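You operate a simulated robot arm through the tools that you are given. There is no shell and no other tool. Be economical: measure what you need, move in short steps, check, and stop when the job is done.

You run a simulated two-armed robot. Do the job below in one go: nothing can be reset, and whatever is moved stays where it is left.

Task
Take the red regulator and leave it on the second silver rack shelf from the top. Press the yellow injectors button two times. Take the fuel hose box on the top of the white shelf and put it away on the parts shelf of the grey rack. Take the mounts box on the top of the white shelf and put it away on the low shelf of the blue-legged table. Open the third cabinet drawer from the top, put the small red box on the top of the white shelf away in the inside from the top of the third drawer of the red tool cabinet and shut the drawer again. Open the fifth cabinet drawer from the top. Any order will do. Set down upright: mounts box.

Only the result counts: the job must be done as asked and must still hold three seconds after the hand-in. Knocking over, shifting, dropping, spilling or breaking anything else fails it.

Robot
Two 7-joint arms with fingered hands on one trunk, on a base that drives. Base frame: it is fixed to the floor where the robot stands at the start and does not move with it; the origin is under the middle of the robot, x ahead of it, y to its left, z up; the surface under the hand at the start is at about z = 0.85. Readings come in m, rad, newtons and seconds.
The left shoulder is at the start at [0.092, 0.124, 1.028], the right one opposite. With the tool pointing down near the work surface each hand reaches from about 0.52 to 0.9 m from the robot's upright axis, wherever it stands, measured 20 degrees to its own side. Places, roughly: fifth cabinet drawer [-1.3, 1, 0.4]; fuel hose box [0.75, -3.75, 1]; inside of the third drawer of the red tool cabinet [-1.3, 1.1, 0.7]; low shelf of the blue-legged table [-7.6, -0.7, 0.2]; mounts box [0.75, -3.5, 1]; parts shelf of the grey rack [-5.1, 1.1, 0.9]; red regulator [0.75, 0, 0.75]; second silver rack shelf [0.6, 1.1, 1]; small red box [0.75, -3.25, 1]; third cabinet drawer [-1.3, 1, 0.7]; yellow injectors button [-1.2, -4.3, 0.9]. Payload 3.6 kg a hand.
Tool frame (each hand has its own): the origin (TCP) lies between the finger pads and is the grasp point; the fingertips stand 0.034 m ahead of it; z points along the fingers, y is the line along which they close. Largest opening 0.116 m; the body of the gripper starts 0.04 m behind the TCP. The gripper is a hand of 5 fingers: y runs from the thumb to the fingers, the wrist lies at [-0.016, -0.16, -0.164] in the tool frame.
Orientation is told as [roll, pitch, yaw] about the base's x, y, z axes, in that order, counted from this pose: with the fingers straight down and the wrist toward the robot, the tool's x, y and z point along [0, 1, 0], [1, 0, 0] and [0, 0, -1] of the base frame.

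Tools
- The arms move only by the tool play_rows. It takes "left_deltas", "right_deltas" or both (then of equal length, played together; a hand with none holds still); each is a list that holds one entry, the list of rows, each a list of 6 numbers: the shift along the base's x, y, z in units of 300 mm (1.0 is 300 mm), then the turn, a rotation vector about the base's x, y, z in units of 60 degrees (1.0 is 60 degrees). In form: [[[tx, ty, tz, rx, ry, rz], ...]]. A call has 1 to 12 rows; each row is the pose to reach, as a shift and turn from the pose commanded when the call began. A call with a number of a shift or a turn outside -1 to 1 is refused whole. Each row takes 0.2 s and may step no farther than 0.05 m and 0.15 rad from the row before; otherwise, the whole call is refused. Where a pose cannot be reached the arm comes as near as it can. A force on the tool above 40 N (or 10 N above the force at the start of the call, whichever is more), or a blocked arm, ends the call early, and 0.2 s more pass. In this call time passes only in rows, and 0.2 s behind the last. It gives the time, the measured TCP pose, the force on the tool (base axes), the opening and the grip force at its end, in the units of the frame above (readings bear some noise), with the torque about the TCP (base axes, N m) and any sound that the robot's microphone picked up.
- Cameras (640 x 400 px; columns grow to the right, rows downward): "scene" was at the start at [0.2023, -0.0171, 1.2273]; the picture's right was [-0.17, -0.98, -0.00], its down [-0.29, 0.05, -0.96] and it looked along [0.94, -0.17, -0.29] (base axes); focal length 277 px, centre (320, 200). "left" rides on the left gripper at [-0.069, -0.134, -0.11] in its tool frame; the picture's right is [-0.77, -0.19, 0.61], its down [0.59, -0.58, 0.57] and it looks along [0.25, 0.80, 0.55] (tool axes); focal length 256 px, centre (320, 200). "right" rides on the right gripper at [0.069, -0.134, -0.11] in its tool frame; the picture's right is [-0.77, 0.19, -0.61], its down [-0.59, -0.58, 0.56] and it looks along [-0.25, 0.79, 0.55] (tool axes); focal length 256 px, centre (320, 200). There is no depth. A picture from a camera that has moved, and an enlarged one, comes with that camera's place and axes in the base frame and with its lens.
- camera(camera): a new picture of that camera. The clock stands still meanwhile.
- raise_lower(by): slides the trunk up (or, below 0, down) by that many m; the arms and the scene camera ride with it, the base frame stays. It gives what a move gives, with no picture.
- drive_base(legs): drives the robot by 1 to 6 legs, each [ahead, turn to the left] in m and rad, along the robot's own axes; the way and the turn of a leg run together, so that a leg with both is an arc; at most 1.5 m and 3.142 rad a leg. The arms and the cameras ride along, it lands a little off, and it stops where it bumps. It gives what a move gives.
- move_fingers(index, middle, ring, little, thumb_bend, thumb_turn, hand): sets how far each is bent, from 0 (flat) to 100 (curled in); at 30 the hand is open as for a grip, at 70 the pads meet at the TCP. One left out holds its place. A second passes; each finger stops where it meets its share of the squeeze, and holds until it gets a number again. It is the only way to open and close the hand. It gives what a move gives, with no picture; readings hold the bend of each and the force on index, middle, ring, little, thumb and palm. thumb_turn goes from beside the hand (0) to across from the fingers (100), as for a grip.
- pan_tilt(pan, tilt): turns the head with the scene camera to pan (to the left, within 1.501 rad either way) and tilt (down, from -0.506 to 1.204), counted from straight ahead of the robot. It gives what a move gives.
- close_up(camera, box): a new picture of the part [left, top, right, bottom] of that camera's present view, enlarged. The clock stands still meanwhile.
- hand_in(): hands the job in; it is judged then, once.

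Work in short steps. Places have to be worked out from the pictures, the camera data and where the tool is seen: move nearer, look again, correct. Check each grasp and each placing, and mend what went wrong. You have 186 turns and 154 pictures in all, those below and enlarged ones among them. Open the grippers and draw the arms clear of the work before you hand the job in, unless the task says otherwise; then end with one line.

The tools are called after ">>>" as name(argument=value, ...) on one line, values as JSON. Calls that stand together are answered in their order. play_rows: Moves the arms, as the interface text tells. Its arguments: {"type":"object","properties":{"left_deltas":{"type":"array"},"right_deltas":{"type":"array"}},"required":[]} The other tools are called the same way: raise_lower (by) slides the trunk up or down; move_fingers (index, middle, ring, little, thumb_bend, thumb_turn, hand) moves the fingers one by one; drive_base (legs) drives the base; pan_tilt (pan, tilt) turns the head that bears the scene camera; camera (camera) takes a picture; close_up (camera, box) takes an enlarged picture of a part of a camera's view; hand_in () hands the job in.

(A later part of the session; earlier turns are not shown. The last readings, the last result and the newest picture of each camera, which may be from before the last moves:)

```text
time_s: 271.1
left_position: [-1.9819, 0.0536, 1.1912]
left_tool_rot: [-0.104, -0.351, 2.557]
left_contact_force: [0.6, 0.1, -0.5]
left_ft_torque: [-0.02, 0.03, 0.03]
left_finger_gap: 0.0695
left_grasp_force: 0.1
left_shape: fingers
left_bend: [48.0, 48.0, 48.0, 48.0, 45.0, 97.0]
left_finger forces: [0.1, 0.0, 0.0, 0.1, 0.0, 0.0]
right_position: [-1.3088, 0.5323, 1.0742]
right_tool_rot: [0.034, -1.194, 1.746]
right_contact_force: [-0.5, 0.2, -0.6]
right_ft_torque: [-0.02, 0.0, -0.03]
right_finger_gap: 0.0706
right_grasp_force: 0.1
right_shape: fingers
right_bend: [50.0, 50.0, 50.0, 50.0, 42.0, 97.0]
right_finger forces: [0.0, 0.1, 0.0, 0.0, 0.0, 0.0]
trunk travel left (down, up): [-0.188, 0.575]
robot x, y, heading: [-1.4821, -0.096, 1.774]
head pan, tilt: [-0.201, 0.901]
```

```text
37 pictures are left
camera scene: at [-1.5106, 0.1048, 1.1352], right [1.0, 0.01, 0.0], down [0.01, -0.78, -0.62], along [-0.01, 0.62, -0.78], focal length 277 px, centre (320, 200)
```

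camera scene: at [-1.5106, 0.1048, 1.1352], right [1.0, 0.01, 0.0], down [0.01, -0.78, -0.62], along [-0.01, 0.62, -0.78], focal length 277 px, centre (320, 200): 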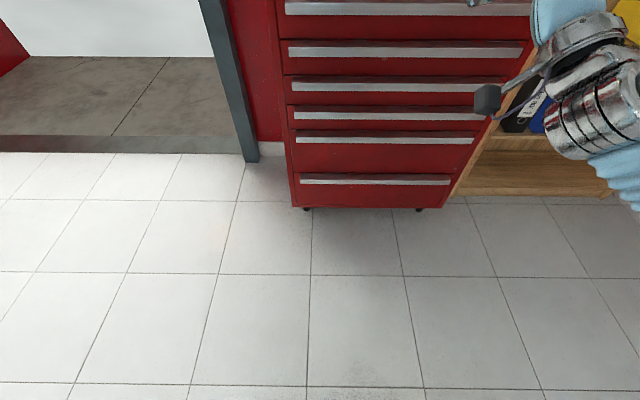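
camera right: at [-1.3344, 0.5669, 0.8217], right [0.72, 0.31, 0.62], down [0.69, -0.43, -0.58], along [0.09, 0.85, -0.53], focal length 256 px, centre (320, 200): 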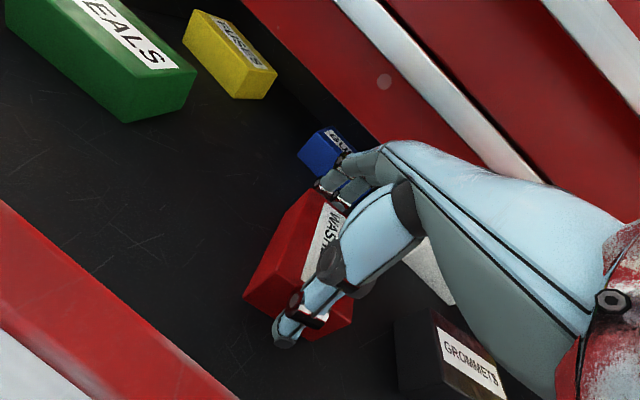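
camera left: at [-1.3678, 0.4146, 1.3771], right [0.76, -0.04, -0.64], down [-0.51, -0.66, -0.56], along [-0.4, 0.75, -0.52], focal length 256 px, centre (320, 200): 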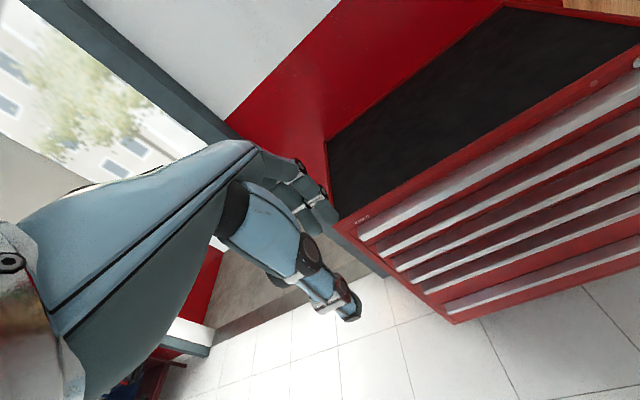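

The elbow looks lower now. I'll descend.

>>> play_rows(right_deltas=[[[0, 0.02, -0.15, 0, 0, 0], [0, 0.04, -0.3, 0, 0, 0], [0, 0.06, -0.45, 0, 0, 0], [0, 0.08, -0.6, 0, 0, 0], [0, 0.1, -0.75, 0, 0, 0], [0, 0.12, -0.9, 0, 0, 0], [0, 0.14, -1.0, 0, 0, 0]]])

>>> play_rows(right_deltas=[[[0, 0.02, -0.15, 0, 0, 0], [0, 0.04, -0.3, 0, 0, 0], [0, 0.06, -0.45, 0, 0, 0], [0, 0.08, -0.6, 0, 0, 0], [0, 0.1, -0.75, 0, 0, 0], [0, 0.1, -0.85, 0, 0, 0]]])

```text
time_s: 272.7
left_position: [-1.9813, 0.0547, 1.1903]
left_tool_rot: [-0.104, -0.351, 2.557]
left_contact_force: [-0.7, 0.2, 0.0]
left_ft_torque: [-0.02, -0.01, 0.02]
left_finger_gap: 0.0694
left_grasp_force: 0.0
left_shape: fingers
left_bend: [48.0, 48.0, 48.0, 48.0, 45.0, 97.0]
left_finger forces: [0.1, 0.0, 0.0, 0.0, 0.0, 0.0]
right_position: [-1.3065, 0.5772, 0.776]
right_tool_rot: [0.036, -1.194, 1.743]
right_contact_force: [0.3, 1.3, 0.4]
right_ft_torque: [-0.02, 0.02, 0.01]
right_finger_gap: 0.0709
right_grasp_force: 0.0
right_shape: fingers
right_bend: [50.0, 50.0, 50.0, 50.0, 42.0, 97.0]
right_finger forces: [0.1, 0.0, 0.1, 0.0, 0.1, 0.0]
trunk travel left (down, up): [-0.188, 0.575]
robot x, y, heading: [-1.4847, -0.0945, 1.779]
head pan, tilt: [-0.201, 0.901]
```

```text
time_s: 274.1
left_position: [-1.9821, 0.0545, 1.1907]
left_tool_rot: [-0.104, -0.349, 2.556]
left_contact_force: [-0.4, 0.4, 0.5]
left_ft_torque: [0.0, -0.01, 0.01]
left_finger_gap: 0.0694
left_grasp_force: 0.1
left_shape: fingers
left_bend: [48.0, 48.0, 48.0, 48.0, 45.0, 97.0]
left_finger forces: [0.0, 0.1, 0.0, 0.0, 0.0, 0.1]
right_position: [-1.3106, 0.5766, 0.5674]
right_tool_rot: [0.034, -1.195, 1.747]
right_contact_force: [-0.1, 0.1, -0.6]
right_ft_torque: [0.0, -0.02, -0.01]
right_finger_gap: 0.071
right_grasp_force: 0.1
right_shape: fingers
right_bend: [50.0, 50.0, 50.0, 50.0, 42.0, 97.0]
right_finger forces: [0.1, 0.0, 0.1, 0.0, 0.0, 0.1]
right hand out of reach, approached as far as the arm can: row 5, 6
trunk travel left (down, up): [-0.188, 0.575]
robot x, y, heading: [-1.4888, -0.0908, 1.783]
head pan, tilt: [-0.201, 0.901]
```

Reached z=0.567. I'll square the base to the cabinet and lower the trunk slightly to bring the fingers just above handle 5.

>>> drive_base(legs=[[0, -0.2]])

>>> raise_lower(by=-0.045)

>>> drive_base(legs=[[0.2, 0]])

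>>> camera(camera="scene")

```text
time_s: 275.3
left_position: [-1.9414, 0.1509, 1.1917]
left_tool_rot: [-0.105, -0.35, 2.355]
left_contact_force: [-0.1, 0.1, -1.5]
left_ft_torque: [-0.01, 0.0, 0.01]
left_finger_gap: 0.0695
left_grasp_force: 0.0
left_shape: fingers
left_bend: [48.0, 48.0, 48.0, 48.0, 45.0, 97.0]
left_finger forces: [0.1, 0.1, 0.0, 0.1, 0.0, 0.1]
right_position: [-1.1804, 0.5276, 0.5649]
right_tool_rot: [0.034, -1.191, 1.542]
right_contact_force: [0.0, -1.2, 0.0]
right_ft_torque: [0.04, 0.04, 0.01]
right_finger_gap: 0.0712
right_grasp_force: 0.0
right_shape: fingers
right_bend: [50.0, 50.0, 50.0, 50.0, 42.0, 97.0]
right_finger forces: [0.1, 0.0, 0.1, 0.0, 0.0, 0.1]
trunk travel left (down, up): [-0.188, 0.575]
robot x, y, heading: [-1.4854, -0.0961, 1.582]
head pan, tilt: [-0.201, 0.901]
```

```text
time_s: 276.1
left_position: [-1.9413, 0.1482, 1.1468]
left_tool_rot: [-0.105, -0.352, 2.356]
left_contact_force: [0.1, 0.2, 0.3]
left_ft_torque: [0.02, -0.02, -0.01]
left_finger_gap: 0.0692
left_grasp_force: 0.2
left_shape: fingers
left_bend: [48.0, 48.0, 48.0, 48.0, 45.0, 97.0]
left_finger forces: [0.0, 0.0, 0.0, 0.0, 0.1, 0.0]
right_position: [-1.1807, 0.5263, 0.5221]
right_tool_rot: [0.034, -1.193, 1.543]
right_contact_force: [-0.1, 0.2, -1.0]
right_ft_torque: [-0.03, 0.04, 0.01]
right_finger_gap: 0.0709
right_grasp_force: 0.0
right_shape: fingers
right_bend: [50.0, 50.0, 50.0, 50.0, 42.0, 97.0]
right_finger forces: [0.1, 0.1, 0.0, 0.1, 0.1, 0.0]
trunk travel left (down, up): [-0.143, 0.62]
robot x, y, heading: [-1.4865, -0.0948, 1.581]
head pan, tilt: [-0.201, 0.901]
```

```text
time_s: 277.8
left_position: [-1.9438, 0.3568, 1.1437]
left_tool_rot: [-0.105, -0.345, 2.36]
left_contact_force: [0.1, -0.1, -0.3]
left_ft_torque: [-0.02, -0.02, 0.02]
left_finger_gap: 0.0692
left_grasp_force: 0.0
left_shape: fingers
left_bend: [48.0, 48.0, 48.0, 48.0, 45.0, 97.0]
left_finger forces: [0.1, 0.1, 0.1, 0.0, 0.1, 0.0]
right_position: [-1.1817, 0.7361, 0.5182]
right_tool_rot: [0.036, -1.196, 1.545]
right_contact_force: [-0.1, 0.6, 0.2]
right_ft_torque: [0.02, 0.01, 0.0]
right_finger_gap: 0.0712
right_grasp_force: 0.1
right_shape: fingers
right_bend: [50.0, 50.0, 50.0, 50.0, 42.0, 97.0]
right_finger forces: [0.0, 0.0, 0.0, 0.0, 0.0, 0.1]
trunk travel left (down, up): [-0.143, 0.62]
robot x, y, heading: [-1.4874, 0.1148, 1.578]
head pan, tilt: [-0.201, 0.901]
```

```text
36 pictures are left
camera scene: at [-1.4732, 0.3735, 1.0843], right [0.98, -0.19, 0.01], down [-0.15, -0.79, -0.6], along [0.12, 0.58, -0.8], focal length 277 px, centre (320, 200)
```

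scene: 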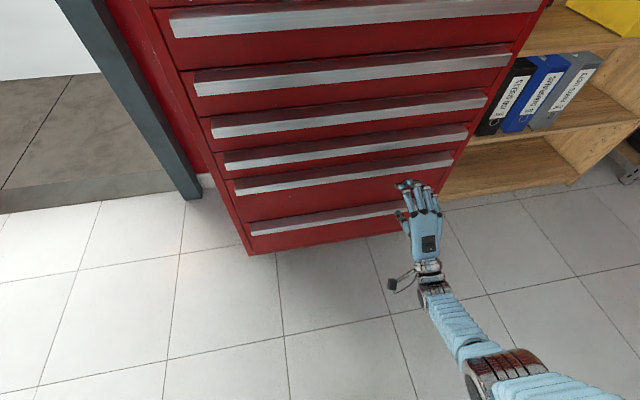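

Using the corrected lip depth, handle 5 sits at z≈0.537. I'll raise the hand 3 cm, drive nearer and creep in.

>>> play_rows(right_deltas=[[[0, 0, 0.05, 0, 0, 0], [0, 0, 0.1, 0, 0, 0]]])

>>> drive_base(legs=[[0.06, 0]])

>>> play_rows(right_deltas=[[[0, 0.04, 0, 0, 0, 0], [0, 0.08, 0, 0, 0, 0], [0, 0.12, 0, 0, 0, 0]]])

>>> camera(camera="right")

```text
time_s: 278.4
left_position: [-1.9428, 0.3229, 1.1473]
left_tool_rot: [-0.127, -0.364, 2.367]
left_contact_force: [-0.1, 0.4, 0.2]
left_ft_torque: [0.0, 0.05, 0.01]
left_finger_gap: 0.0697
left_grasp_force: 0.1
left_shape: fingers
left_bend: [48.0, 48.0, 48.0, 48.0, 45.0, 97.0]
left_finger forces: [0.0, 0.0, 0.0, 0.1, 0.0, 0.1]
right_position: [-1.1815, 0.7202, 0.5613]
right_tool_rot: [0.038, -1.226, 1.538]
right_contact_force: [0.1, 0.0, -0.4]
right_ft_torque: [0.04, 0.01, 0.02]
right_finger_gap: 0.0711
right_grasp_force: 0.0
right_shape: fingers
right_bend: [50.0, 50.0, 50.0, 50.0, 42.0, 97.0]
right_finger forces: [0.0, 0.1, 0.0, 0.0, 0.0, 0.0]
trunk travel left (down, up): [-0.143, 0.62]
robot x, y, heading: [-1.4885, 0.1176, 1.575]
head pan, tilt: [-0.201, 0.901]
```

```text
time_s: 279.4
left_position: [-1.9452, 0.382, 1.1451]
left_tool_rot: [-0.082, -0.331, 2.372]
left_contact_force: [-0.4, 1.4, 0.0]
left_ft_torque: [-0.03, -0.01, -0.03]
left_finger_gap: 0.0694
left_grasp_force: 0.0
left_shape: fingers
left_bend: [48.0, 48.0, 48.0, 48.0, 45.0, 97.0]
left_finger forces: [0.0, 0.1, 0.0, 0.1, 0.1, 0.0]
right_position: [-1.1823, 0.7773, 0.5652]
right_tool_rot: [0.036, -1.236, 1.542]
right_contact_force: [-0.7, 0.5, -0.2]
right_ft_torque: [0.01, -0.03, -0.01]
right_finger_gap: 0.0711
right_grasp_force: 0.0
right_shape: fingers
right_bend: [50.0, 50.0, 50.0, 50.0, 42.0, 97.0]
right_finger forces: [0.0, 0.0, 0.0, 0.0, 0.1, 0.0]
trunk travel left (down, up): [-0.143, 0.62]
robot x, y, heading: [-1.4869, 0.1746, 1.584]
head pan, tilt: [-0.201, 0.901]
```

```text
time_s: 280.2
left_position: [-1.9448, 0.3659, 1.1446]
left_tool_rot: [-0.097, -0.34, 2.376]
left_contact_force: [0.1, -0.2, -1.6]
left_ft_torque: [0.03, -0.01, -0.01]
left_finger_gap: 0.0696
left_grasp_force: 0.1
left_shape: fingers
left_bend: [48.0, 48.0, 48.0, 48.0, 45.0, 97.0]
left_finger forces: [0.0, 0.0, 0.0, 0.0, 0.0, 0.0]
right_position: [-1.1806, 0.804, 0.5679]
right_tool_rot: [0.04, -1.238, 1.535]
right_contact_force: [2.6, -15.7, -13.9]
right_ft_torque: [0.62, 0.36, -0.34]
right_finger_gap: 0.0711
right_grasp_force: 10.3
right_shape: fingers
right_bend: [50.0, 55.0, 50.0, 50.0, 42.0, 97.0]
right_finger forces: [0.0, 19.7, 0.0, 0.0, 0.0, 0.1]
trunk travel left (down, up): [-0.143, 0.62]
robot x, y, heading: [-1.4865, 0.1753, 1.573]
head pan, tilt: [-0.201, 0.901]
```

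```text
35 pictures are left
camera right: at [-1.2503, 0.6554, 0.4788], right [0.78, -0.52, 0.36], down [0.58, 0.35, -0.74], along [0.25, 0.78, 0.57], focal length 256 px, centre (320, 200)
```

right: 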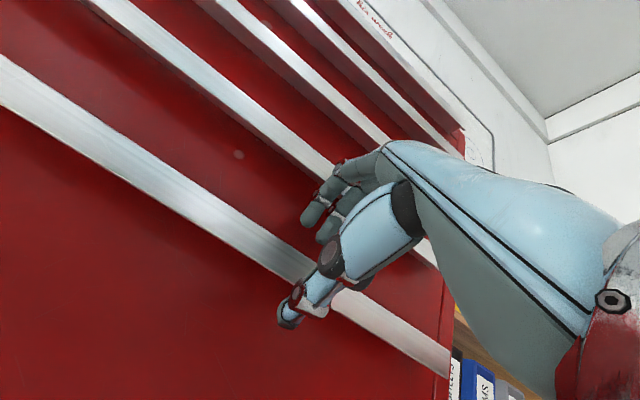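

Fingers are between handles 4 and 5 and the thumb is just in front of lip 5. I need to be about 2 cm lower so the thumb passes under the lip.

>>> play_rows(right_deltas=[[[0, -0.05, 0, 0, 0, 0], [0, -0.05, -0.05, 0, 0, 0], [0, -0.05, -0.08, 0, 0, 0], [0, 0.0, -0.08, 0, 0, 0], [0, 0.05, -0.08, 0, 0, 0]]])

>>> move_fingers(hand="right", thumb_bend=80)

>>> camera(camera="right")

```text
time_s: 281.4
left_position: [-1.9443, 0.36, 1.1468]
left_tool_rot: [-0.099, -0.346, 2.374]
left_contact_force: [0.1, -1.1, -0.4]
left_ft_torque: [0.07, 0.0, 0.03]
left_finger_gap: 0.0694
left_grasp_force: 0.0
left_shape: fingers
left_bend: [48.0, 48.0, 48.0, 48.0, 45.0, 97.0]
left_finger forces: [0.0, 0.1, 0.1, 0.0, 0.1, 0.0]
right_position: [-1.1824, 0.8139, 0.5486]
right_tool_rot: [0.036, -1.254, 1.545]
right_contact_force: [-8.6, -35.3, 6.6]
right_ft_torque: [1.08, -0.13, 0.48]
right_finger_gap: 0.0695
right_grasp_force: 17.4
right_shape: fingers
right_bend: [56.0, 50.0, 50.0, 50.0, 42.0, 97.0]
right_finger forces: [26.9, 7.9, 0.1, 0.0, 0.0, 0.0]
trunk travel left (down, up): [-0.143, 0.62]
robot x, y, heading: [-1.486, 0.1728, 1.58]
head pan, tilt: [-0.201, 0.901]
```

```text
time_s: 282.4
left_position: [-1.944, 0.3638, 1.1468]
left_tool_rot: [-0.095, -0.343, 2.374]
left_contact_force: [0.4, -0.4, 0.4]
left_ft_torque: [0.01, -0.02, -0.03]
left_finger_gap: 0.0697
left_grasp_force: 0.0
left_shape: fingers
left_bend: [48.0, 48.0, 48.0, 48.0, 45.0, 97.0]
left_finger forces: [0.0, 0.1, 0.1, 0.0, 0.0, 0.0]
right_position: [-1.1812, 0.8164, 0.5422]
right_tool_rot: [0.039, -1.24, 1.539]
right_contact_force: [-3.3, -42.6, -16.5]
right_ft_torque: [1.08, -0.32, 0.19]
right_finger_gap: 0.0294
right_grasp_force: 35.8
right_shape: fingers
right_bend: [53.0, 49.0, 50.0, 50.0, 67.0, 97.0]
right_finger forces: [27.6, 14.7, 0.3, 0.0, 28.8, 0.0]
trunk travel left (down, up): [-0.143, 0.62]
robot x, y, heading: [-1.4878, 0.1777, 1.575]
head pan, tilt: [-0.201, 0.901]
```

```text
34 pictures are left
camera right: at [-1.2498, 0.6677, 0.4541], right [0.78, -0.51, 0.37], down [0.58, 0.35, -0.74], along [0.25, 0.78, 0.57], focal length 256 px, centre (320, 200)
```

right: 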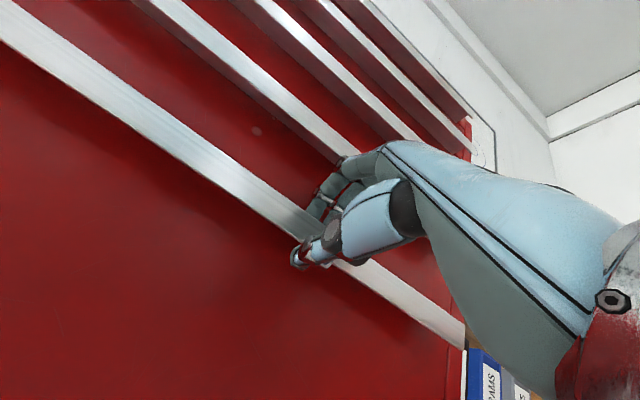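

The thumb is gripping from below the lip. I'll close the fingers and pull gently.

>>> move_fingers(hand="right", index=75, middle=75, ring=75, little=75, thumb_bend=85)

>>> drive_base(legs=[[-0.05, 0]])

>>> camera(camera="scene")

```text
time_s: 283.4
left_position: [-1.946, 0.3639, 1.1468]
left_tool_rot: [-0.097, -0.342, 2.375]
left_contact_force: [-0.1, 1.0, -0.5]
left_ft_torque: [0.03, -0.01, -0.01]
left_finger_gap: 0.0695
left_grasp_force: 0.1
left_shape: fingers
left_bend: [48.0, 48.0, 48.0, 48.0, 45.0, 97.0]
left_finger forces: [0.0, 0.0, 0.0, 0.1, 0.1, 0.1]
right_position: [-1.181, 0.8193, 0.5526]
right_tool_rot: [0.034, -1.26, 1.544]
right_contact_force: [7.1, 7.3, 26.1]
right_ft_torque: [0.86, -1.1, 0.3]
right_finger_gap: 0.0203
right_grasp_force: 37.5
right_shape: fingers
right_bend: [65.0, 61.0, 65.0, 69.0, 58.0, 97.0]
right_finger forces: [12.5, 12.3, 12.6, 13.8, 24.7, 0.0]
trunk travel left (down, up): [-0.143, 0.62]
robot x, y, heading: [-1.4892, 0.1737, 1.584]
head pan, tilt: [-0.201, 0.901]
```

```text
time_s: 284.3
left_position: [-1.9442, 0.312, 1.1464]
left_tool_rot: [-0.096, -0.344, 2.378]
left_contact_force: [-0.9, 0.2, 0.5]
left_ft_torque: [-0.04, 0.02, -0.06]
left_finger_gap: 0.0696
left_grasp_force: 0.0
left_shape: fingers
left_bend: [48.0, 48.0, 48.0, 48.0, 45.0, 97.0]
left_finger forces: [0.0, 0.1, 0.0, 0.0, 0.0, 0.1]
right_position: [-1.1818, 0.769, 0.5509]
right_tool_rot: [0.036, -1.26, 1.542]
right_contact_force: [8.4, 0.1, 29.1]
right_ft_torque: [1.03, -1.18, -0.06]
right_finger_gap: 0.0199
right_grasp_force: 39.8
right_shape: fingers
right_bend: [65.0, 60.0, 66.0, 69.0, 59.0, 97.0]
right_finger forces: [13.2, 13.0, 13.2, 15.8, 24.8, 0.0]
trunk travel left (down, up): [-0.143, 0.62]
robot x, y, heading: [-1.4898, 0.1235, 1.58]
head pan, tilt: [-0.201, 0.901]
```

```text
33 pictures are left
camera scene: at [-1.4731, 0.3487, 1.0883], right [0.98, -0.19, 0.0], down [-0.15, -0.77, -0.62], along [0.12, 0.61, -0.78], focal length 277 px, centre (320, 200)
```

scene: 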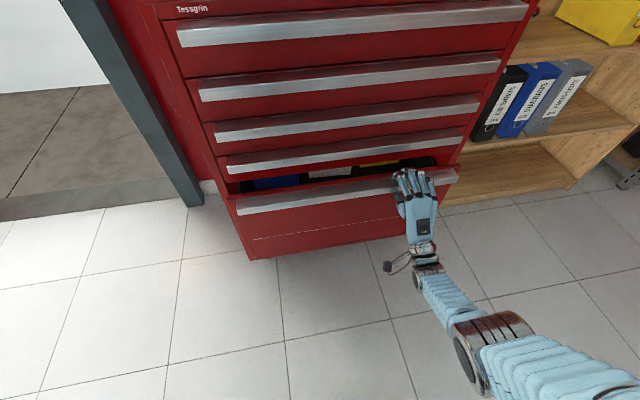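

The fifth drawer is opening. I'll pull it further.

>>> drive_base(legs=[[-0.3, 0]])

>>> move_fingers(hand="right", index=45, middle=45, ring=45, little=45, thumb_bend=35)

>>> drive_base(legs=[[-0.25, 0]])

>>> camera(camera="scene")

```text
time_s: 286.3
left_position: [-1.9438, 0.0204, 1.1445]
left_tool_rot: [-0.098, -0.34, 2.368]
left_contact_force: [-0.1, -0.6, 0.2]
left_ft_torque: [0.01, 0.01, 0.0]
left_finger_gap: 0.0696
left_grasp_force: 0.0
left_shape: fingers
left_bend: [48.0, 48.0, 48.0, 48.0, 45.0, 97.0]
left_finger forces: [0.0, 0.1, 0.0, 0.0, 0.0, 0.0]
right_position: [-1.1777, 0.4701, 0.5528]
right_tool_rot: [0.02, -1.264, 1.559]
right_contact_force: [-27.7, 1.8, 16.1]
right_ft_torque: [0.82, -0.77, 0.96]
right_finger_gap: 0.02
right_grasp_force: 37.6
right_shape: fingers
right_bend: [70.0, 61.0, 67.0, 71.0, 58.0, 95.0]
right_finger forces: [11.6, 12.2, 11.2, 10.8, 29.2, 0.0]
trunk travel left (down, up): [-0.143, 0.62]
robot x, y, heading: [-1.4851, -0.1728, 1.581]
head pan, tilt: [-0.201, 0.901]
```

```text
time_s: 287.3
left_position: [-1.9395, 0.0222, 1.147]
left_tool_rot: [-0.094, -0.343, 2.367]
left_contact_force: [0.1, 0.3, -0.2]
left_ft_torque: [-0.03, -0.05, -0.02]
left_finger_gap: 0.0694
left_grasp_force: 0.1
left_shape: fingers
left_bend: [48.0, 48.0, 48.0, 48.0, 45.0, 97.0]
left_finger forces: [0.0, 0.1, 0.0, 0.1, 0.0, 0.1]
right_position: [-1.1778, 0.4719, 0.5512]
right_tool_rot: [0.028, -1.26, 1.55]
right_contact_force: [0.1, -0.1, -0.4]
right_ft_torque: [0.01, -0.03, 0.0]
right_finger_gap: 0.0879
right_grasp_force: 0.2
right_shape: fingers
right_bend: [45.0, 45.0, 45.0, 45.0, 35.0, 97.0]
right_finger forces: [0.0, 0.0, 0.0, 0.1, 0.0, 0.0]
trunk travel left (down, up): [-0.143, 0.62]
robot x, y, heading: [-1.4853, -0.1721, 1.58]
head pan, tilt: [-0.201, 0.901]
```

```text
time_s: 288.6
left_position: [-1.9352, -0.1016, 1.1456]
left_tool_rot: [-0.025, -0.301, 2.362]
left_contact_force: [5.1, -1.3, 4.6]
left_ft_torque: [-0.04, 0.24, 0.18]
left_finger_gap: 0.0701
left_grasp_force: 0.1
left_shape: fingers
left_bend: [48.0, 48.0, 48.0, 48.0, 45.0, 97.0]
left_finger forces: [0.1, 0.1, 0.1, 0.1, 0.0, 0.0]
right_position: [-1.1779, 0.3476, 0.5426]
right_tool_rot: [0.034, -1.256, 1.553]
right_contact_force: [-0.6, 1.5, 2.1]
right_ft_torque: [-0.19, 0.01, -0.04]
right_finger_gap: 0.0883
right_grasp_force: 0.0
right_shape: fingers
right_bend: [45.0, 45.0, 45.0, 45.0, 35.0, 97.0]
right_finger forces: [0.1, 0.1, 0.0, 0.0, 0.0, 0.0]
trunk travel left (down, up): [-0.143, 0.62]
robot x, y, heading: [-1.4829, -0.3007, 1.59]
head pan, tilt: [-0.201, 0.901]
stopped in leg 1: the robot was blocked; the commanded pose is now the measured one
```

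```text
32 pictures are left
camera scene: at [-1.4714, -0.0223, 1.0818], right [0.98, -0.18, 0.01], down [-0.14, -0.8, -0.58], along [0.11, 0.57, -0.81], focal length 277 px, centre (320, 200)
```

scene: 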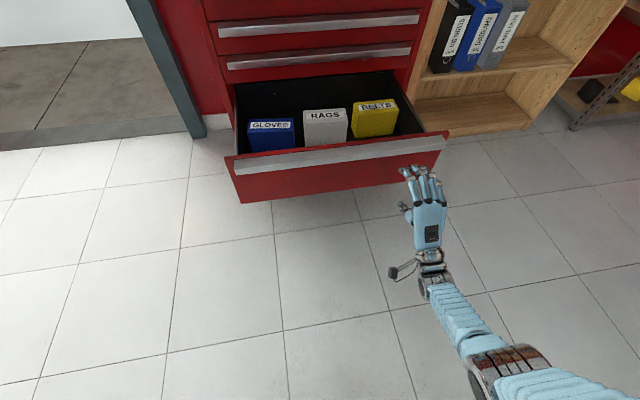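

Drawer 5 is open and drawer 3 is shut. I'll raise the trunk to the upright, stable stance and return the right hand to tool-down.

>>> raise_lower(by=0.2)

>>> raise_lower(by=0.16)

>>> play_rows(right_deltas=[[[0, -0.04, 0.1, -0.125, 0, 0], [0, -0.08, 0.2, -0.25, 0, 0], [0, -0.12, 0.3, -0.375, 0, 0], [0, -0.16, 0.4, -0.5, 0, 0], [0, -0.2, 0.5, -0.625, 0, 0], [0, -0.24, 0.6, -0.75, 0, 0], [0, -0.28, 0.7, -0.875, 0, 0], [0, -0.32, 0.8, -1.0, 0, 0]]])

>>> play_rows(right_deltas=[[[0, 0, 0.05, -0.1, 0, 0], [0, 0, 0.1, -0.2, 0, 0]]])

```text
time_s: 289.1
left_position: [-1.9235, -0.152, 1.1614]
left_tool_rot: [0.231, -0.085, 2.432]
left_contact_force: [0.6, 0.2, 1.0]
left_ft_torque: [-0.08, -0.03, 0.05]
left_finger_gap: 0.0697
left_grasp_force: 0.1
left_shape: fingers
left_bend: [48.0, 48.0, 48.0, 48.0, 45.0, 97.0]
left_finger forces: [0.1, 0.0, 0.1, 0.0, 0.1, 0.1]
right_position: [-1.1625, 0.2889, 0.5381]
right_tool_rot: [0.031, -1.224, 1.521]
right_contact_force: [-0.1, -0.7, -0.7]
right_ft_torque: [0.03, 0.02, -0.06]
right_finger_gap: 0.0886
right_grasp_force: 0.0
right_shape: fingers
right_bend: [45.0, 45.0, 45.0, 45.0, 35.0, 97.0]
right_finger forces: [0.0, 0.0, 0.0, 0.0, 0.0, 0.1]
trunk travel left (down, up): [-0.148, 0.614]
robot x, y, heading: [-1.4866, -0.2981, 1.592]
head pan, tilt: [-0.201, 0.901]
stopped: the arm was blocked; the commanded pose is now the measured one
```

```text
time_s: 289.4
left_position: [-1.9178, -0.2566, 1.1695]
left_tool_rot: [0.245, -0.089, 2.474]
left_contact_force: [-0.1, -1.3, 2.2]
left_ft_torque: [0.05, -0.05, -0.08]
left_finger_gap: 0.0696
left_grasp_force: 0.1
left_shape: fingers
left_bend: [48.0, 48.0, 48.0, 48.0, 45.0, 97.0]
left_finger forces: [0.0, 0.1, 0.0, 0.0, 0.0, 0.0]
right_position: [-1.1601, 0.232, 0.5872]
right_tool_rot: [0.067, -1.335, 1.486]
right_contact_force: [1.5, -0.3, -2.7]
right_ft_torque: [0.26, 0.0, 0.08]
right_finger_gap: 0.0886
right_grasp_force: 0.1
right_shape: fingers
right_bend: [45.0, 45.0, 45.0, 45.0, 35.0, 97.0]
right_finger forces: [0.0, 0.1, 0.1, 0.1, 0.0, 0.0]
trunk travel left (down, up): [-0.151, 0.612]
robot x, y, heading: [-1.4857, -0.3022, 1.586]
head pan, tilt: [-0.201, 0.901]
stopped: the arm was blocked; the commanded pose is now the measured one
```

```text
time_s: 291.2
left_position: [-1.924, -0.2312, 1.1584]
left_tool_rot: [0.142, -0.161, 2.437]
left_contact_force: [0.4, -0.6, 0.0]
left_ft_torque: [-0.02, 0.05, 0.01]
left_finger_gap: 0.0697
left_grasp_force: 0.2
left_shape: fingers
left_bend: [48.0, 48.0, 48.0, 48.0, 45.0, 97.0]
left_finger forces: [0.0, 0.1, 0.1, 0.0, 0.1, 0.1]
right_position: [-1.1551, 0.2254, 0.8364]
right_tool_rot: [0.061, -0.399, 1.563]
right_contact_force: [-1.3, 1.9, 2.2]
right_ft_torque: [-0.21, -0.09, -0.02]
right_finger_gap: 0.0885
right_grasp_force: 0.0
right_shape: fingers
right_bend: [45.0, 45.0, 45.0, 45.0, 35.0, 97.0]
right_finger forces: [0.0, 0.1, 0.0, 0.0, 0.1, 0.0]
right hand out of reach, approached as far as the arm can: row 7, 8
trunk travel left (down, up): [-0.151, 0.612]
robot x, y, heading: [-1.4846, -0.2996, 1.593]
head pan, tilt: [-0.201, 0.901]
```

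```text
time_s: 291.8
left_position: [-1.9246, -0.233, 1.1564]
left_tool_rot: [0.141, -0.16, 2.438]
left_contact_force: [-0.5, 0.1, 0.4]
left_ft_torque: [0.01, -0.03, -0.01]
left_finger_gap: 0.0695
left_grasp_force: 0.0
left_shape: fingers
left_bend: [48.0, 48.0, 48.0, 48.0, 45.0, 97.0]
left_finger forces: [0.0, 0.0, 0.0, 0.0, 0.1, 0.0]
right_position: [-1.156, 0.2236, 0.8689]
right_tool_rot: [0.049, -0.185, 1.569]
right_contact_force: [0.3, -0.8, 1.1]
right_ft_torque: [-0.01, 0.01, 0.03]
right_finger_gap: 0.0886
right_grasp_force: 0.1
right_shape: fingers
right_bend: [45.0, 45.0, 45.0, 45.0, 35.0, 97.0]
right_finger forces: [0.0, 0.0, 0.1, 0.1, 0.0, 0.0]
trunk travel left (down, up): [-0.151, 0.612]
robot x, y, heading: [-1.4852, -0.3014, 1.588]
head pan, tilt: [-0.201, 0.901]
```

Settled now. I'll raise the trunk to the upright stance.

>>> raise_lower(by=0.35)

>>> pan_tilt(pan=0, tilt=0.4)

>>> drive_base(legs=[[0, 1.5]])

>>> drive_base(legs=[[0, 2.05]])

```text
time_s: 295.2
left_position: [-1.9251, -0.2325, 1.507]
left_tool_rot: [0.139, -0.161, 2.436]
left_contact_force: [0.5, 0.5, -0.2]
left_ft_torque: [0.0, -0.01, 0.02]
left_finger_gap: 0.0696
left_grasp_force: 0.0
left_shape: fingers
left_bend: [48.0, 48.0, 48.0, 48.0, 45.0, 97.0]
left_finger forces: [0.0, 0.0, 0.1, 0.1, 0.0, 0.0]
right_position: [-1.1533, 0.2224, 1.2194]
right_tool_rot: [0.048, -0.185, 1.569]
right_contact_force: [0.4, 0.9, 0.0]
right_ft_torque: [0.01, -0.01, -0.01]
right_finger_gap: 0.0886
right_grasp_force: 0.0
right_shape: fingers
right_bend: [45.0, 45.0, 45.0, 45.0, 35.0, 97.0]
right_finger forces: [0.0, 0.0, 0.1, 0.1, 0.0, 0.0]
trunk travel left (down, up): [-0.501, 0.262]
robot x, y, heading: [-1.4874, -0.3033, 1.589]
head pan, tilt: [-0.201, 0.901]
```

```text
time_s: 296.1
left_position: [-1.9251, -0.2328, 1.507]
left_tool_rot: [0.139, -0.162, 2.436]
left_contact_force: [0.1, -0.2, 0.6]
left_ft_torque: [-0.02, 0.0, 0.01]
left_finger_gap: 0.0696
left_grasp_force: 0.2
left_shape: fingers
left_bend: [48.0, 48.0, 48.0, 48.0, 45.0, 97.0]
left_finger forces: [0.0, 0.1, 0.0, 0.1, 0.1, 0.0]
right_position: [-1.1529, 0.2219, 1.2184]
right_tool_rot: [0.05, -0.187, 1.57]
right_contact_force: [0.7, -0.1, 0.3]
right_ft_torque: [-0.03, -0.01, -0.03]
right_finger_gap: 0.0886
right_grasp_force: 0.1
right_shape: fingers
right_bend: [45.0, 45.0, 45.0, 45.0, 35.0, 97.0]
right_finger forces: [0.0, 0.0, 0.0, 0.1, 0.1, 0.1]
trunk travel left (down, up): [-0.501, 0.262]
robot x, y, heading: [-1.4838, -0.3024, 1.594]
head pan, tilt: [0.0, 0.4]
```

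```text
time_s: 300.2
left_position: [-1.5836, -0.7361, 1.507]
left_tool_rot: [0.139, -0.16, -2.347]
left_contact_force: [-0.5, 0.0, 0.0]
left_ft_torque: [0.0, 0.01, 0.04]
left_finger_gap: 0.0696
left_grasp_force: 0.0
left_shape: fingers
left_bend: [48.0, 48.0, 48.0, 48.0, 45.0, 97.0]
left_finger forces: [0.1, 0.0, 0.1, 0.1, 0.0, 0.0]
right_position: [-1.9824, 0.0666, 1.2198]
right_tool_rot: [0.049, -0.185, 3.068]
right_contact_force: [-0.1, 0.3, -0.2]
right_ft_torque: [-0.02, -0.01, -0.02]
right_finger_gap: 0.0887
right_grasp_force: 0.1
right_shape: fingers
right_bend: [45.0, 45.0, 45.0, 45.0, 35.0, 97.0]
right_finger forces: [0.1, 0.1, 0.0, 0.0, 0.0, 0.1]
trunk travel left (down, up): [-0.501, 0.262]
robot x, y, heading: [-1.4897, -0.3052, 3.089]
head pan, tilt: [0.0, 0.4]
```

```text
time_s: 305.4
left_position: [-1.0488, -0.2017, 1.507]
left_tool_rot: [0.142, -0.161, -0.324]
left_contact_force: [-0.7, 1.5, 0.0]
left_ft_torque: [-0.02, 0.02, -0.01]
left_finger_gap: 0.0694
left_grasp_force: 0.0
left_shape: fingers
left_bend: [48.0, 48.0, 48.0, 48.0, 45.0, 97.0]
left_finger forces: [0.1, 0.0, 0.0, 0.0, 0.0, 0.0]
right_position: [-1.5952, -0.9107, 1.2197]
right_tool_rot: [0.046, -0.187, -1.192]
right_contact_force: [-0.2, 0.6, 0.4]
right_ft_torque: [0.03, -0.04, 0.01]
right_finger_gap: 0.0886
right_grasp_force: 0.1
right_shape: fingers
right_bend: [45.0, 45.0, 45.0, 45.0, 35.0, 97.0]
right_finger forces: [0.0, 0.0, 0.0, 0.0, 0.0, 0.0]
trunk travel left (down, up): [-0.501, 0.262]
robot x, y, heading: [-1.4858, -0.2976, -1.169]
head pan, tilt: [0.0, 0.4]
```

Driving back toward the shelf and board side.

>>> drive_base(legs=[[0, 0.165]])

>>> drive_base(legs=[[1.4, 0], [0.42, 0]])

>>> drive_base(legs=[[0, -0.5]])

>>> drive_base(legs=[[1.1, 0]])

>>> pan_tilt(pan=-0.35, tilt=0.4)

>>> camera(camera="scene")

```text
time_s: 306.5
left_position: [-1.0715, -0.1305, 1.5058]
left_tool_rot: [0.14, -0.161, -0.157]
left_contact_force: [-0.2, -0.1, 0.0]
left_ft_torque: [-0.03, -0.03, -0.02]
left_finger_gap: 0.0696
left_grasp_force: 0.0
left_shape: fingers
left_bend: [48.0, 48.0, 48.0, 48.0, 45.0, 97.0]
left_finger forces: [0.0, 0.0, 0.0, 0.1, 0.0, 0.0]
right_position: [-1.4945, -0.9202, 1.2205]
right_tool_rot: [0.046, -0.19, -1.025]
right_contact_force: [0.1, 1.4, 0.4]
right_ft_torque: [-0.02, 0.01, 0.01]
right_finger_gap: 0.0886
right_grasp_force: 0.0
right_shape: fingers
right_bend: [45.0, 45.0, 45.0, 45.0, 35.0, 97.0]
right_finger forces: [0.0, 0.0, 0.0, 0.0, 0.1, 0.0]
trunk travel left (down, up): [-0.501, 0.262]
robot x, y, heading: [-1.4827, -0.3023, -1.005]
head pan, tilt: [0.0, 0.4]
```

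```text
time_s: 315.8
left_position: [-0.0795, -1.6902, 1.5078]
left_tool_rot: [0.139, -0.162, -0.165]
left_contact_force: [0.0, -0.7, -0.2]
left_ft_torque: [-0.01, 0.0, 0.03]
left_finger_gap: 0.0697
left_grasp_force: 0.0
left_shape: fingers
left_bend: [48.0, 48.0, 48.0, 48.0, 45.0, 97.0]
left_finger forces: [0.0, 0.0, 0.0, 0.0, 0.1, 0.0]
right_position: [-0.5056, -2.4772, 1.2188]
right_tool_rot: [0.047, -0.188, -1.03]
right_contact_force: [0.1, 0.2, 0.3]
right_ft_torque: [0.0, -0.01, -0.03]
right_finger_gap: 0.0885
right_grasp_force: 0.0
right_shape: fingers
right_bend: [45.0, 45.0, 45.0, 45.0, 35.0, 97.0]
right_finger forces: [0.0, 0.0, 0.0, 0.0, 0.0, 0.0]
trunk travel left (down, up): [-0.501, 0.262]
robot x, y, heading: [-0.4942, -1.8572, -1.008]
head pan, tilt: [0.0, 0.4]
```

```text
time_s: 317.6
left_position: [-0.0496, -1.9098, 1.5078]
left_tool_rot: [0.14, -0.162, -0.664]
left_contact_force: [0.9, -0.6, 0.5]
left_ft_torque: [0.02, 0.0, -0.01]
left_finger_gap: 0.0696
left_grasp_force: 0.0
left_shape: fingers
left_bend: [48.0, 48.0, 48.0, 48.0, 45.0, 97.0]
left_finger forces: [0.1, 0.0, 0.1, 0.1, 0.0, 0.0]
right_position: [-0.8019, -2.3953, 1.2208]
right_tool_rot: [0.048, -0.187, -1.533]
right_contact_force: [0.7, -0.1, 0.5]
right_ft_torque: [-0.01, 0.01, 0.0]
right_finger_gap: 0.0887
right_grasp_force: 0.1
right_shape: fingers
right_bend: [45.0, 45.0, 45.0, 45.0, 35.0, 97.0]
right_finger forces: [0.1, 0.0, 0.0, 0.1, 0.1, 0.0]
trunk travel left (down, up): [-0.501, 0.262]
robot x, y, heading: [-0.4906, -1.8566, -1.507]
head pan, tilt: [0.0, 0.4]
```

```text
time_s: 323.2
left_position: [0.0297, -2.991, 1.5074]
left_tool_rot: [0.14, -0.16, -0.639]
left_contact_force: [0.2, 0.3, 0.0]
left_ft_torque: [-0.02, -0.01, 0.04]
left_finger_gap: 0.0696
left_grasp_force: 0.1
left_shape: fingers
left_bend: [48.0, 48.0, 48.0, 48.0, 45.0, 97.0]
left_finger forces: [0.0, 0.0, 0.1, 0.1, 0.1, 0.0]
right_position: [-0.7094, -3.4955, 1.2202]
right_tool_rot: [0.047, -0.188, -1.506]
right_contact_force: [-0.3, 0.0, -0.4]
right_ft_torque: [0.07, 0.02, -0.04]
right_finger_gap: 0.0885
right_grasp_force: 0.0
right_shape: fingers
right_bend: [45.0, 45.0, 45.0, 45.0, 35.0, 97.0]
right_finger forces: [0.0, 0.2, 0.1, 0.0, 0.0, 0.1]
trunk travel left (down, up): [-0.501, 0.262]
robot x, y, heading: [-0.4117, -2.951, -1.484]
head pan, tilt: [0.0, 0.4]
```

```text
time_s: 324.1
left_position: [0.0286, -2.9899, 1.507]
left_tool_rot: [0.14, -0.162, -0.642]
left_contact_force: [0.3, 0.0, 0.0]
left_ft_torque: [0.0, 0.01, -0.01]
left_finger_gap: 0.0697
left_grasp_force: 0.0
left_shape: fingers
left_bend: [48.0, 48.0, 48.0, 48.0, 45.0, 97.0]
left_finger forces: [0.0, 0.1, 0.0, 0.0, 0.1, 0.1]
right_position: [-0.7101, -3.494, 1.2214]
right_tool_rot: [0.048, -0.188, -1.506]
right_contact_force: [1.0, -0.4, -0.1]
right_ft_torque: [-0.03, 0.01, -0.01]
right_finger_gap: 0.0886
right_grasp_force: 0.1
right_shape: fingers
right_bend: [45.0, 45.0, 45.0, 45.0, 35.0, 97.0]
right_finger forces: [0.0, 0.0, 0.1, 0.1, 0.0, 0.1]
trunk travel left (down, up): [-0.501, 0.262]
robot x, y, heading: [-0.4151, -2.9512, -1.488]
head pan, tilt: [-0.351, 0.4]
```

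```text
31 pictures are left
camera scene: at [-0.4354, -3.0629, 1.4981], right [-0.96, 0.26, 0.0], down [0.1, 0.38, -0.92], along [-0.24, -0.89, -0.39], focal length 277 px, centre (320, 200)
```

scene: 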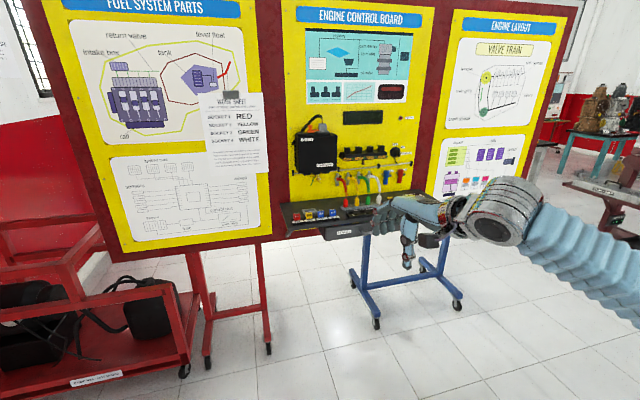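

There are coloured items on the ledge of the control board. I'll zoom in.

>>> close_up(camera="scene", box=[270, 120, 430, 245])

```text
3.20 times, centred on (350, 182) of scene
camera zoom: at [-0.4354, -3.0629, 1.4981], right [-0.96, 0.26, 0.0], down [0.1, 0.38, -0.92], along [-0.24, -0.89, -0.39], focal length 886 px, centre (224, 256)
```

zoom: 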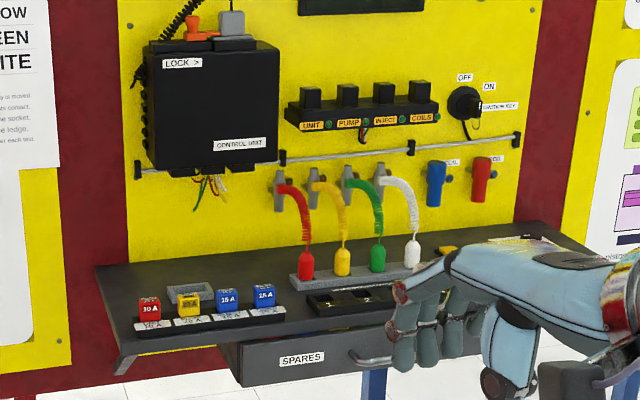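

There is a yellow item on the ledge right behind my right hand, near (-1.12, -4.24), which matches the given place. I'll drive to a spot facing it with the target to my right front.

>>> drive_base(legs=[[0, -0.65]])

>>> drive_base(legs=[[0.6, 0]])

>>> drive_base(legs=[[0, 0.75]])

>>> pan_tilt(pan=-0.25, tilt=0.7)

>>> camera(camera="scene")

```text
time_s: 326.2
left_position: [-0.0839, -3.2512, 1.508]
left_tool_rot: [0.139, -0.161, -1.289]
left_contact_force: [-0.3, 0.6, 0.3]
left_ft_torque: [0.04, 0.01, 0.02]
left_finger_gap: 0.0696
left_grasp_force: 0.1
left_shape: fingers
left_bend: [48.0, 48.0, 48.0, 48.0, 45.0, 97.0]
left_finger forces: [0.0, 0.1, 0.0, 0.1, 0.0, 0.0]
right_position: [-0.9787, -3.2061, 1.22]
right_tool_rot: [0.047, -0.188, -2.157]
right_contact_force: [-0.2, 0.5, 0.9]
right_ft_torque: [0.03, 0.0, 0.0]
right_finger_gap: 0.0888
right_grasp_force: 0.0
right_shape: fingers
right_bend: [45.0, 45.0, 45.0, 45.0, 35.0, 97.0]
right_finger forces: [0.0, 0.0, 0.1, 0.0, 0.1, 0.0]
trunk travel left (down, up): [-0.501, 0.262]
robot x, y, heading: [-0.4149, -2.9476, -2.138]
head pan, tilt: [-0.351, 0.4]
```

```text
time_s: 329.6
left_position: [-0.3976, -3.7533, 1.5071]
left_tool_rot: [0.14, -0.161, -1.277]
left_contact_force: [0.0, 0.2, -0.2]
left_ft_torque: [-0.01, -0.02, -0.03]
left_finger_gap: 0.07
left_grasp_force: 0.1
left_shape: fingers
left_bend: [48.0, 48.0, 48.0, 48.0, 45.0, 97.0]
left_finger forces: [0.0, 0.1, 0.0, 0.1, 0.0, 0.0]
right_position: [-1.2921, -3.7187, 1.2191]
right_tool_rot: [0.049, -0.189, -2.142]
right_contact_force: [-0.7, -1.2, -0.3]
right_ft_torque: [0.02, -0.01, -0.03]
right_finger_gap: 0.0886
right_grasp_force: 0.1
right_shape: fingers
right_bend: [45.0, 45.0, 45.0, 45.0, 35.0, 97.0]
right_finger forces: [0.0, 0.1, 0.1, 0.0, 0.1, 0.0]
trunk travel left (down, up): [-0.501, 0.262]
robot x, y, heading: [-0.7296, -3.4574, -2.125]
head pan, tilt: [-0.351, 0.4]
```

```text
time_s: 332.0
left_position: [-0.2855, -3.4378, 1.5071]
left_tool_rot: [0.139, -0.162, -0.508]
left_contact_force: [-0.8, -0.4, -1.0]
left_ft_torque: [-0.01, 0.0, 0.0]
left_finger_gap: 0.0696
left_grasp_force: 0.1
left_shape: fingers
left_bend: [48.0, 48.0, 48.0, 48.0, 45.0, 97.0]
left_finger forces: [0.1, 0.1, 0.0, 0.0, 0.0, 0.0]
right_position: [-0.952, -4.0362, 1.2204]
right_tool_rot: [0.048, -0.187, -1.374]
right_contact_force: [-0.3, 0.4, -0.1]
right_ft_torque: [0.0, 0.0, 0.0]
right_finger_gap: 0.0886
right_grasp_force: 0.1
right_shape: fingers
right_bend: [45.0, 45.0, 45.0, 45.0, 35.0, 97.0]
right_finger forces: [0.0, 0.0, 0.1, 0.0, 0.0, 0.0]
trunk travel left (down, up): [-0.501, 0.262]
robot x, y, heading: [-0.7366, -3.4607, -1.356]
head pan, tilt: [-0.351, 0.4]
```

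```text
time_s: 332.8
left_position: [-0.2854, -3.4375, 1.5082]
left_tool_rot: [0.14, -0.162, -0.508]
left_contact_force: [0.0, -0.3, -0.8]
left_ft_torque: [-0.03, -0.01, -0.02]
left_finger_gap: 0.0694
left_grasp_force: 0.0
left_shape: fingers
left_bend: [48.0, 48.0, 48.0, 48.0, 45.0, 97.0]
left_finger forces: [0.0, 0.0, 0.1, 0.0, 0.1, 0.0]
right_position: [-0.9523, -4.036, 1.2197]
right_tool_rot: [0.049, -0.188, -1.375]
right_contact_force: [0.5, -0.4, -0.6]
right_ft_torque: [-0.02, 0.01, 0.01]
right_finger_gap: 0.0886
right_grasp_force: 0.1
right_shape: fingers
right_bend: [45.0, 45.0, 45.0, 45.0, 35.0, 97.0]
right_finger forces: [0.0, 0.1, 0.0, 0.1, 0.0, 0.1]
trunk travel left (down, up): [-0.501, 0.262]
robot x, y, heading: [-0.7274, -3.4556, -1.358]
head pan, tilt: [-0.25, 0.7]
```

```text
29 pictures are left
camera scene: at [-0.7277, -3.5652, 1.4713], right [-1.0, 0.03, 0.0], down [0.02, 0.64, -0.77], along [-0.03, -0.76, -0.64], focal length 277 px, centre (320, 200)
```

scene: 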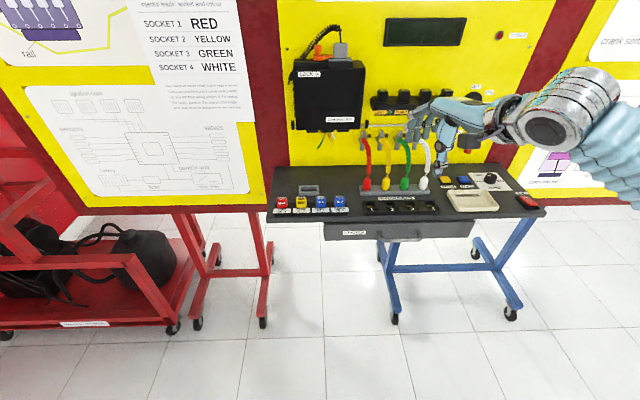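

Now I see a yellow and a blue button on the ledge. I'll zoom in.

>>> close_up(camera="scene", box=[410, 150, 554, 240])

```text
4.44 times, centred on (482, 195) of scene
camera zoom: at [-0.7277, -3.5652, 1.4713], right [-1.0, 0.03, 0.0], down [0.02, 0.64, -0.77], along [-0.03, -0.76, -0.64], focal length 1231 px, centre (-400, 222)
```

zoom: 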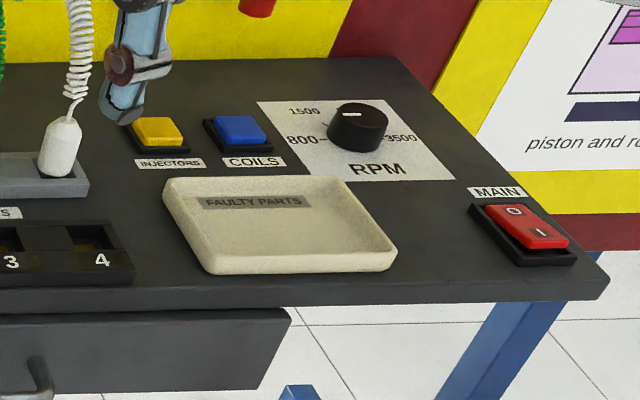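

The yellow INJECTORS button is at about (-1.218, -4.366, 0.884). I'll drive to where it lies in the right hand's comfortable zone.

>>> drive_base(legs=[[0, -0.69]])

>>> drive_base(legs=[[0.37, 0]])

>>> drive_base(legs=[[0, 0.48]])

>>> move_fingers(hand="right", index=42, middle=95, ring=95, little=95, thumb_bend=10, thumb_turn=0)

>>> camera(camera="right")

```text
time_s: 335.1
left_position: [-0.3801, -3.7312, 1.5078]
left_tool_rot: [0.139, -0.162, -1.209]
left_contact_force: [-0.4, -0.7, 0.4]
left_ft_torque: [0.02, 0.03, -0.02]
left_finger_gap: 0.0693
left_grasp_force: 0.1
left_shape: fingers
left_bend: [48.0, 48.0, 48.0, 48.0, 45.0, 97.0]
left_finger forces: [0.0, 0.0, 0.0, 0.1, 0.0, 0.0]
right_position: [-1.2738, -3.757, 1.2198]
right_tool_rot: [0.048, -0.188, -2.079]
right_contact_force: [-0.4, -0.6, 0.1]
right_ft_torque: [0.02, -0.01, 0.0]
right_finger_gap: 0.0888
right_grasp_force: 0.1
right_shape: fingers
right_bend: [45.0, 45.0, 45.0, 45.0, 35.0, 97.0]
right_finger forces: [0.0, 0.0, 0.1, 0.0, 0.0, 0.0]
trunk travel left (down, up): [-0.501, 0.262]
robot x, y, heading: [-0.7322, -3.4583, -2.058]
head pan, tilt: [-0.25, 0.7]
```

```text
time_s: 337.5
left_position: [-0.55, -4.0567, 1.5059]
left_tool_rot: [0.14, -0.163, -1.208]
left_contact_force: [-0.1, -1.1, -0.3]
left_ft_torque: [0.02, -0.03, 0.02]
left_finger_gap: 0.0696
left_grasp_force: 0.1
left_shape: fingers
left_bend: [48.0, 48.0, 48.0, 48.0, 45.0, 97.0]
left_finger forces: [0.0, 0.0, 0.1, 0.0, 0.0, 0.0]
right_position: [-1.4438, -4.0831, 1.2204]
right_tool_rot: [0.046, -0.188, -2.072]
right_contact_force: [-0.1, 0.5, -0.1]
right_ft_torque: [-0.01, 0.01, -0.03]
right_finger_gap: 0.0889
right_grasp_force: 0.0
right_shape: fingers
right_bend: [45.0, 45.0, 45.0, 45.0, 35.0, 97.0]
right_finger forces: [0.0, 0.1, 0.0, 0.1, 0.0, 0.0]
trunk travel left (down, up): [-0.501, 0.262]
robot x, y, heading: [-0.9039, -3.7813, -2.056]
head pan, tilt: [-0.25, 0.7]
```

```text
time_s: 339.2
left_position: [-0.465, -3.8673, 1.5081]
left_tool_rot: [0.139, -0.16, -0.74]
left_contact_force: [0.3, 1.1, 0.6]
left_ft_torque: [-0.02, -0.05, -0.02]
left_finger_gap: 0.0696
left_grasp_force: 0.1
left_shape: fingers
left_bend: [48.0, 48.0, 48.0, 48.0, 45.0, 97.0]
left_finger forces: [0.0, 0.1, 0.1, 0.1, 0.1, 0.0]
right_position: [-1.2506, -4.2948, 1.2216]
right_tool_rot: [0.046, -0.188, -1.607]
right_contact_force: [0.9, 0.3, -0.3]
right_ft_torque: [-0.01, 0.0, 0.01]
right_finger_gap: 0.0884
right_grasp_force: 0.1
right_shape: fingers
right_bend: [45.0, 45.0, 45.0, 45.0, 35.0, 97.0]
right_finger forces: [0.0, 0.1, 0.0, 0.0, 0.1, 0.0]
trunk travel left (down, up): [-0.501, 0.262]
robot x, y, heading: [-0.8997, -3.7844, -1.59]
head pan, tilt: [-0.25, 0.7]
```

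```text
time_s: 340.2
left_position: [-0.4646, -3.8667, 1.5066]
left_tool_rot: [0.139, -0.163, -0.741]
left_contact_force: [0.2, -0.2, 0.0]
left_ft_torque: [0.02, 0.01, 0.0]
left_finger_gap: 0.0698
left_grasp_force: 0.0
left_shape: fingers
left_bend: [48.0, 48.0, 48.0, 48.0, 45.0, 97.0]
left_finger forces: [0.0, 0.0, 0.1, 0.0, 0.0, 0.0]
right_position: [-1.2514, -4.2964, 1.2215]
right_tool_rot: [0.05, -0.19, -1.607]
right_contact_force: [-0.2, -0.5, -0.3]
right_ft_torque: [-0.01, 0.01, 0.0]
right_finger_gap: 0.1496
right_grasp_force: 0.1
right_shape: fingers
right_bend: [42.0, 95.0, 95.0, 95.0, 10.0, 0.0]
right_finger forces: [0.0, 0.0, 0.0, 0.1, 0.0, 0.0]
trunk travel left (down, up): [-0.501, 0.262]
robot x, y, heading: [-0.8996, -3.7882, -1.584]
head pan, tilt: [-0.25, 0.7]
```

```text
27 pictures are left
camera right: at [-1.1823, -4.1451, 1.308], right [-0.8, -0.05, 0.6], down [-0.55, 0.47, -0.69], along [-0.25, -0.88, -0.4], focal length 256 px, centre (320, 200)
```

right: 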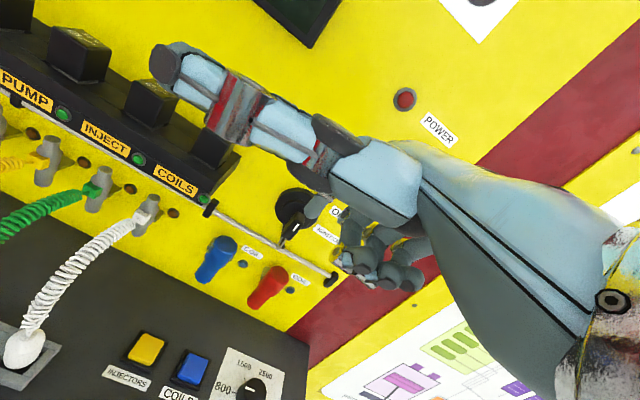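

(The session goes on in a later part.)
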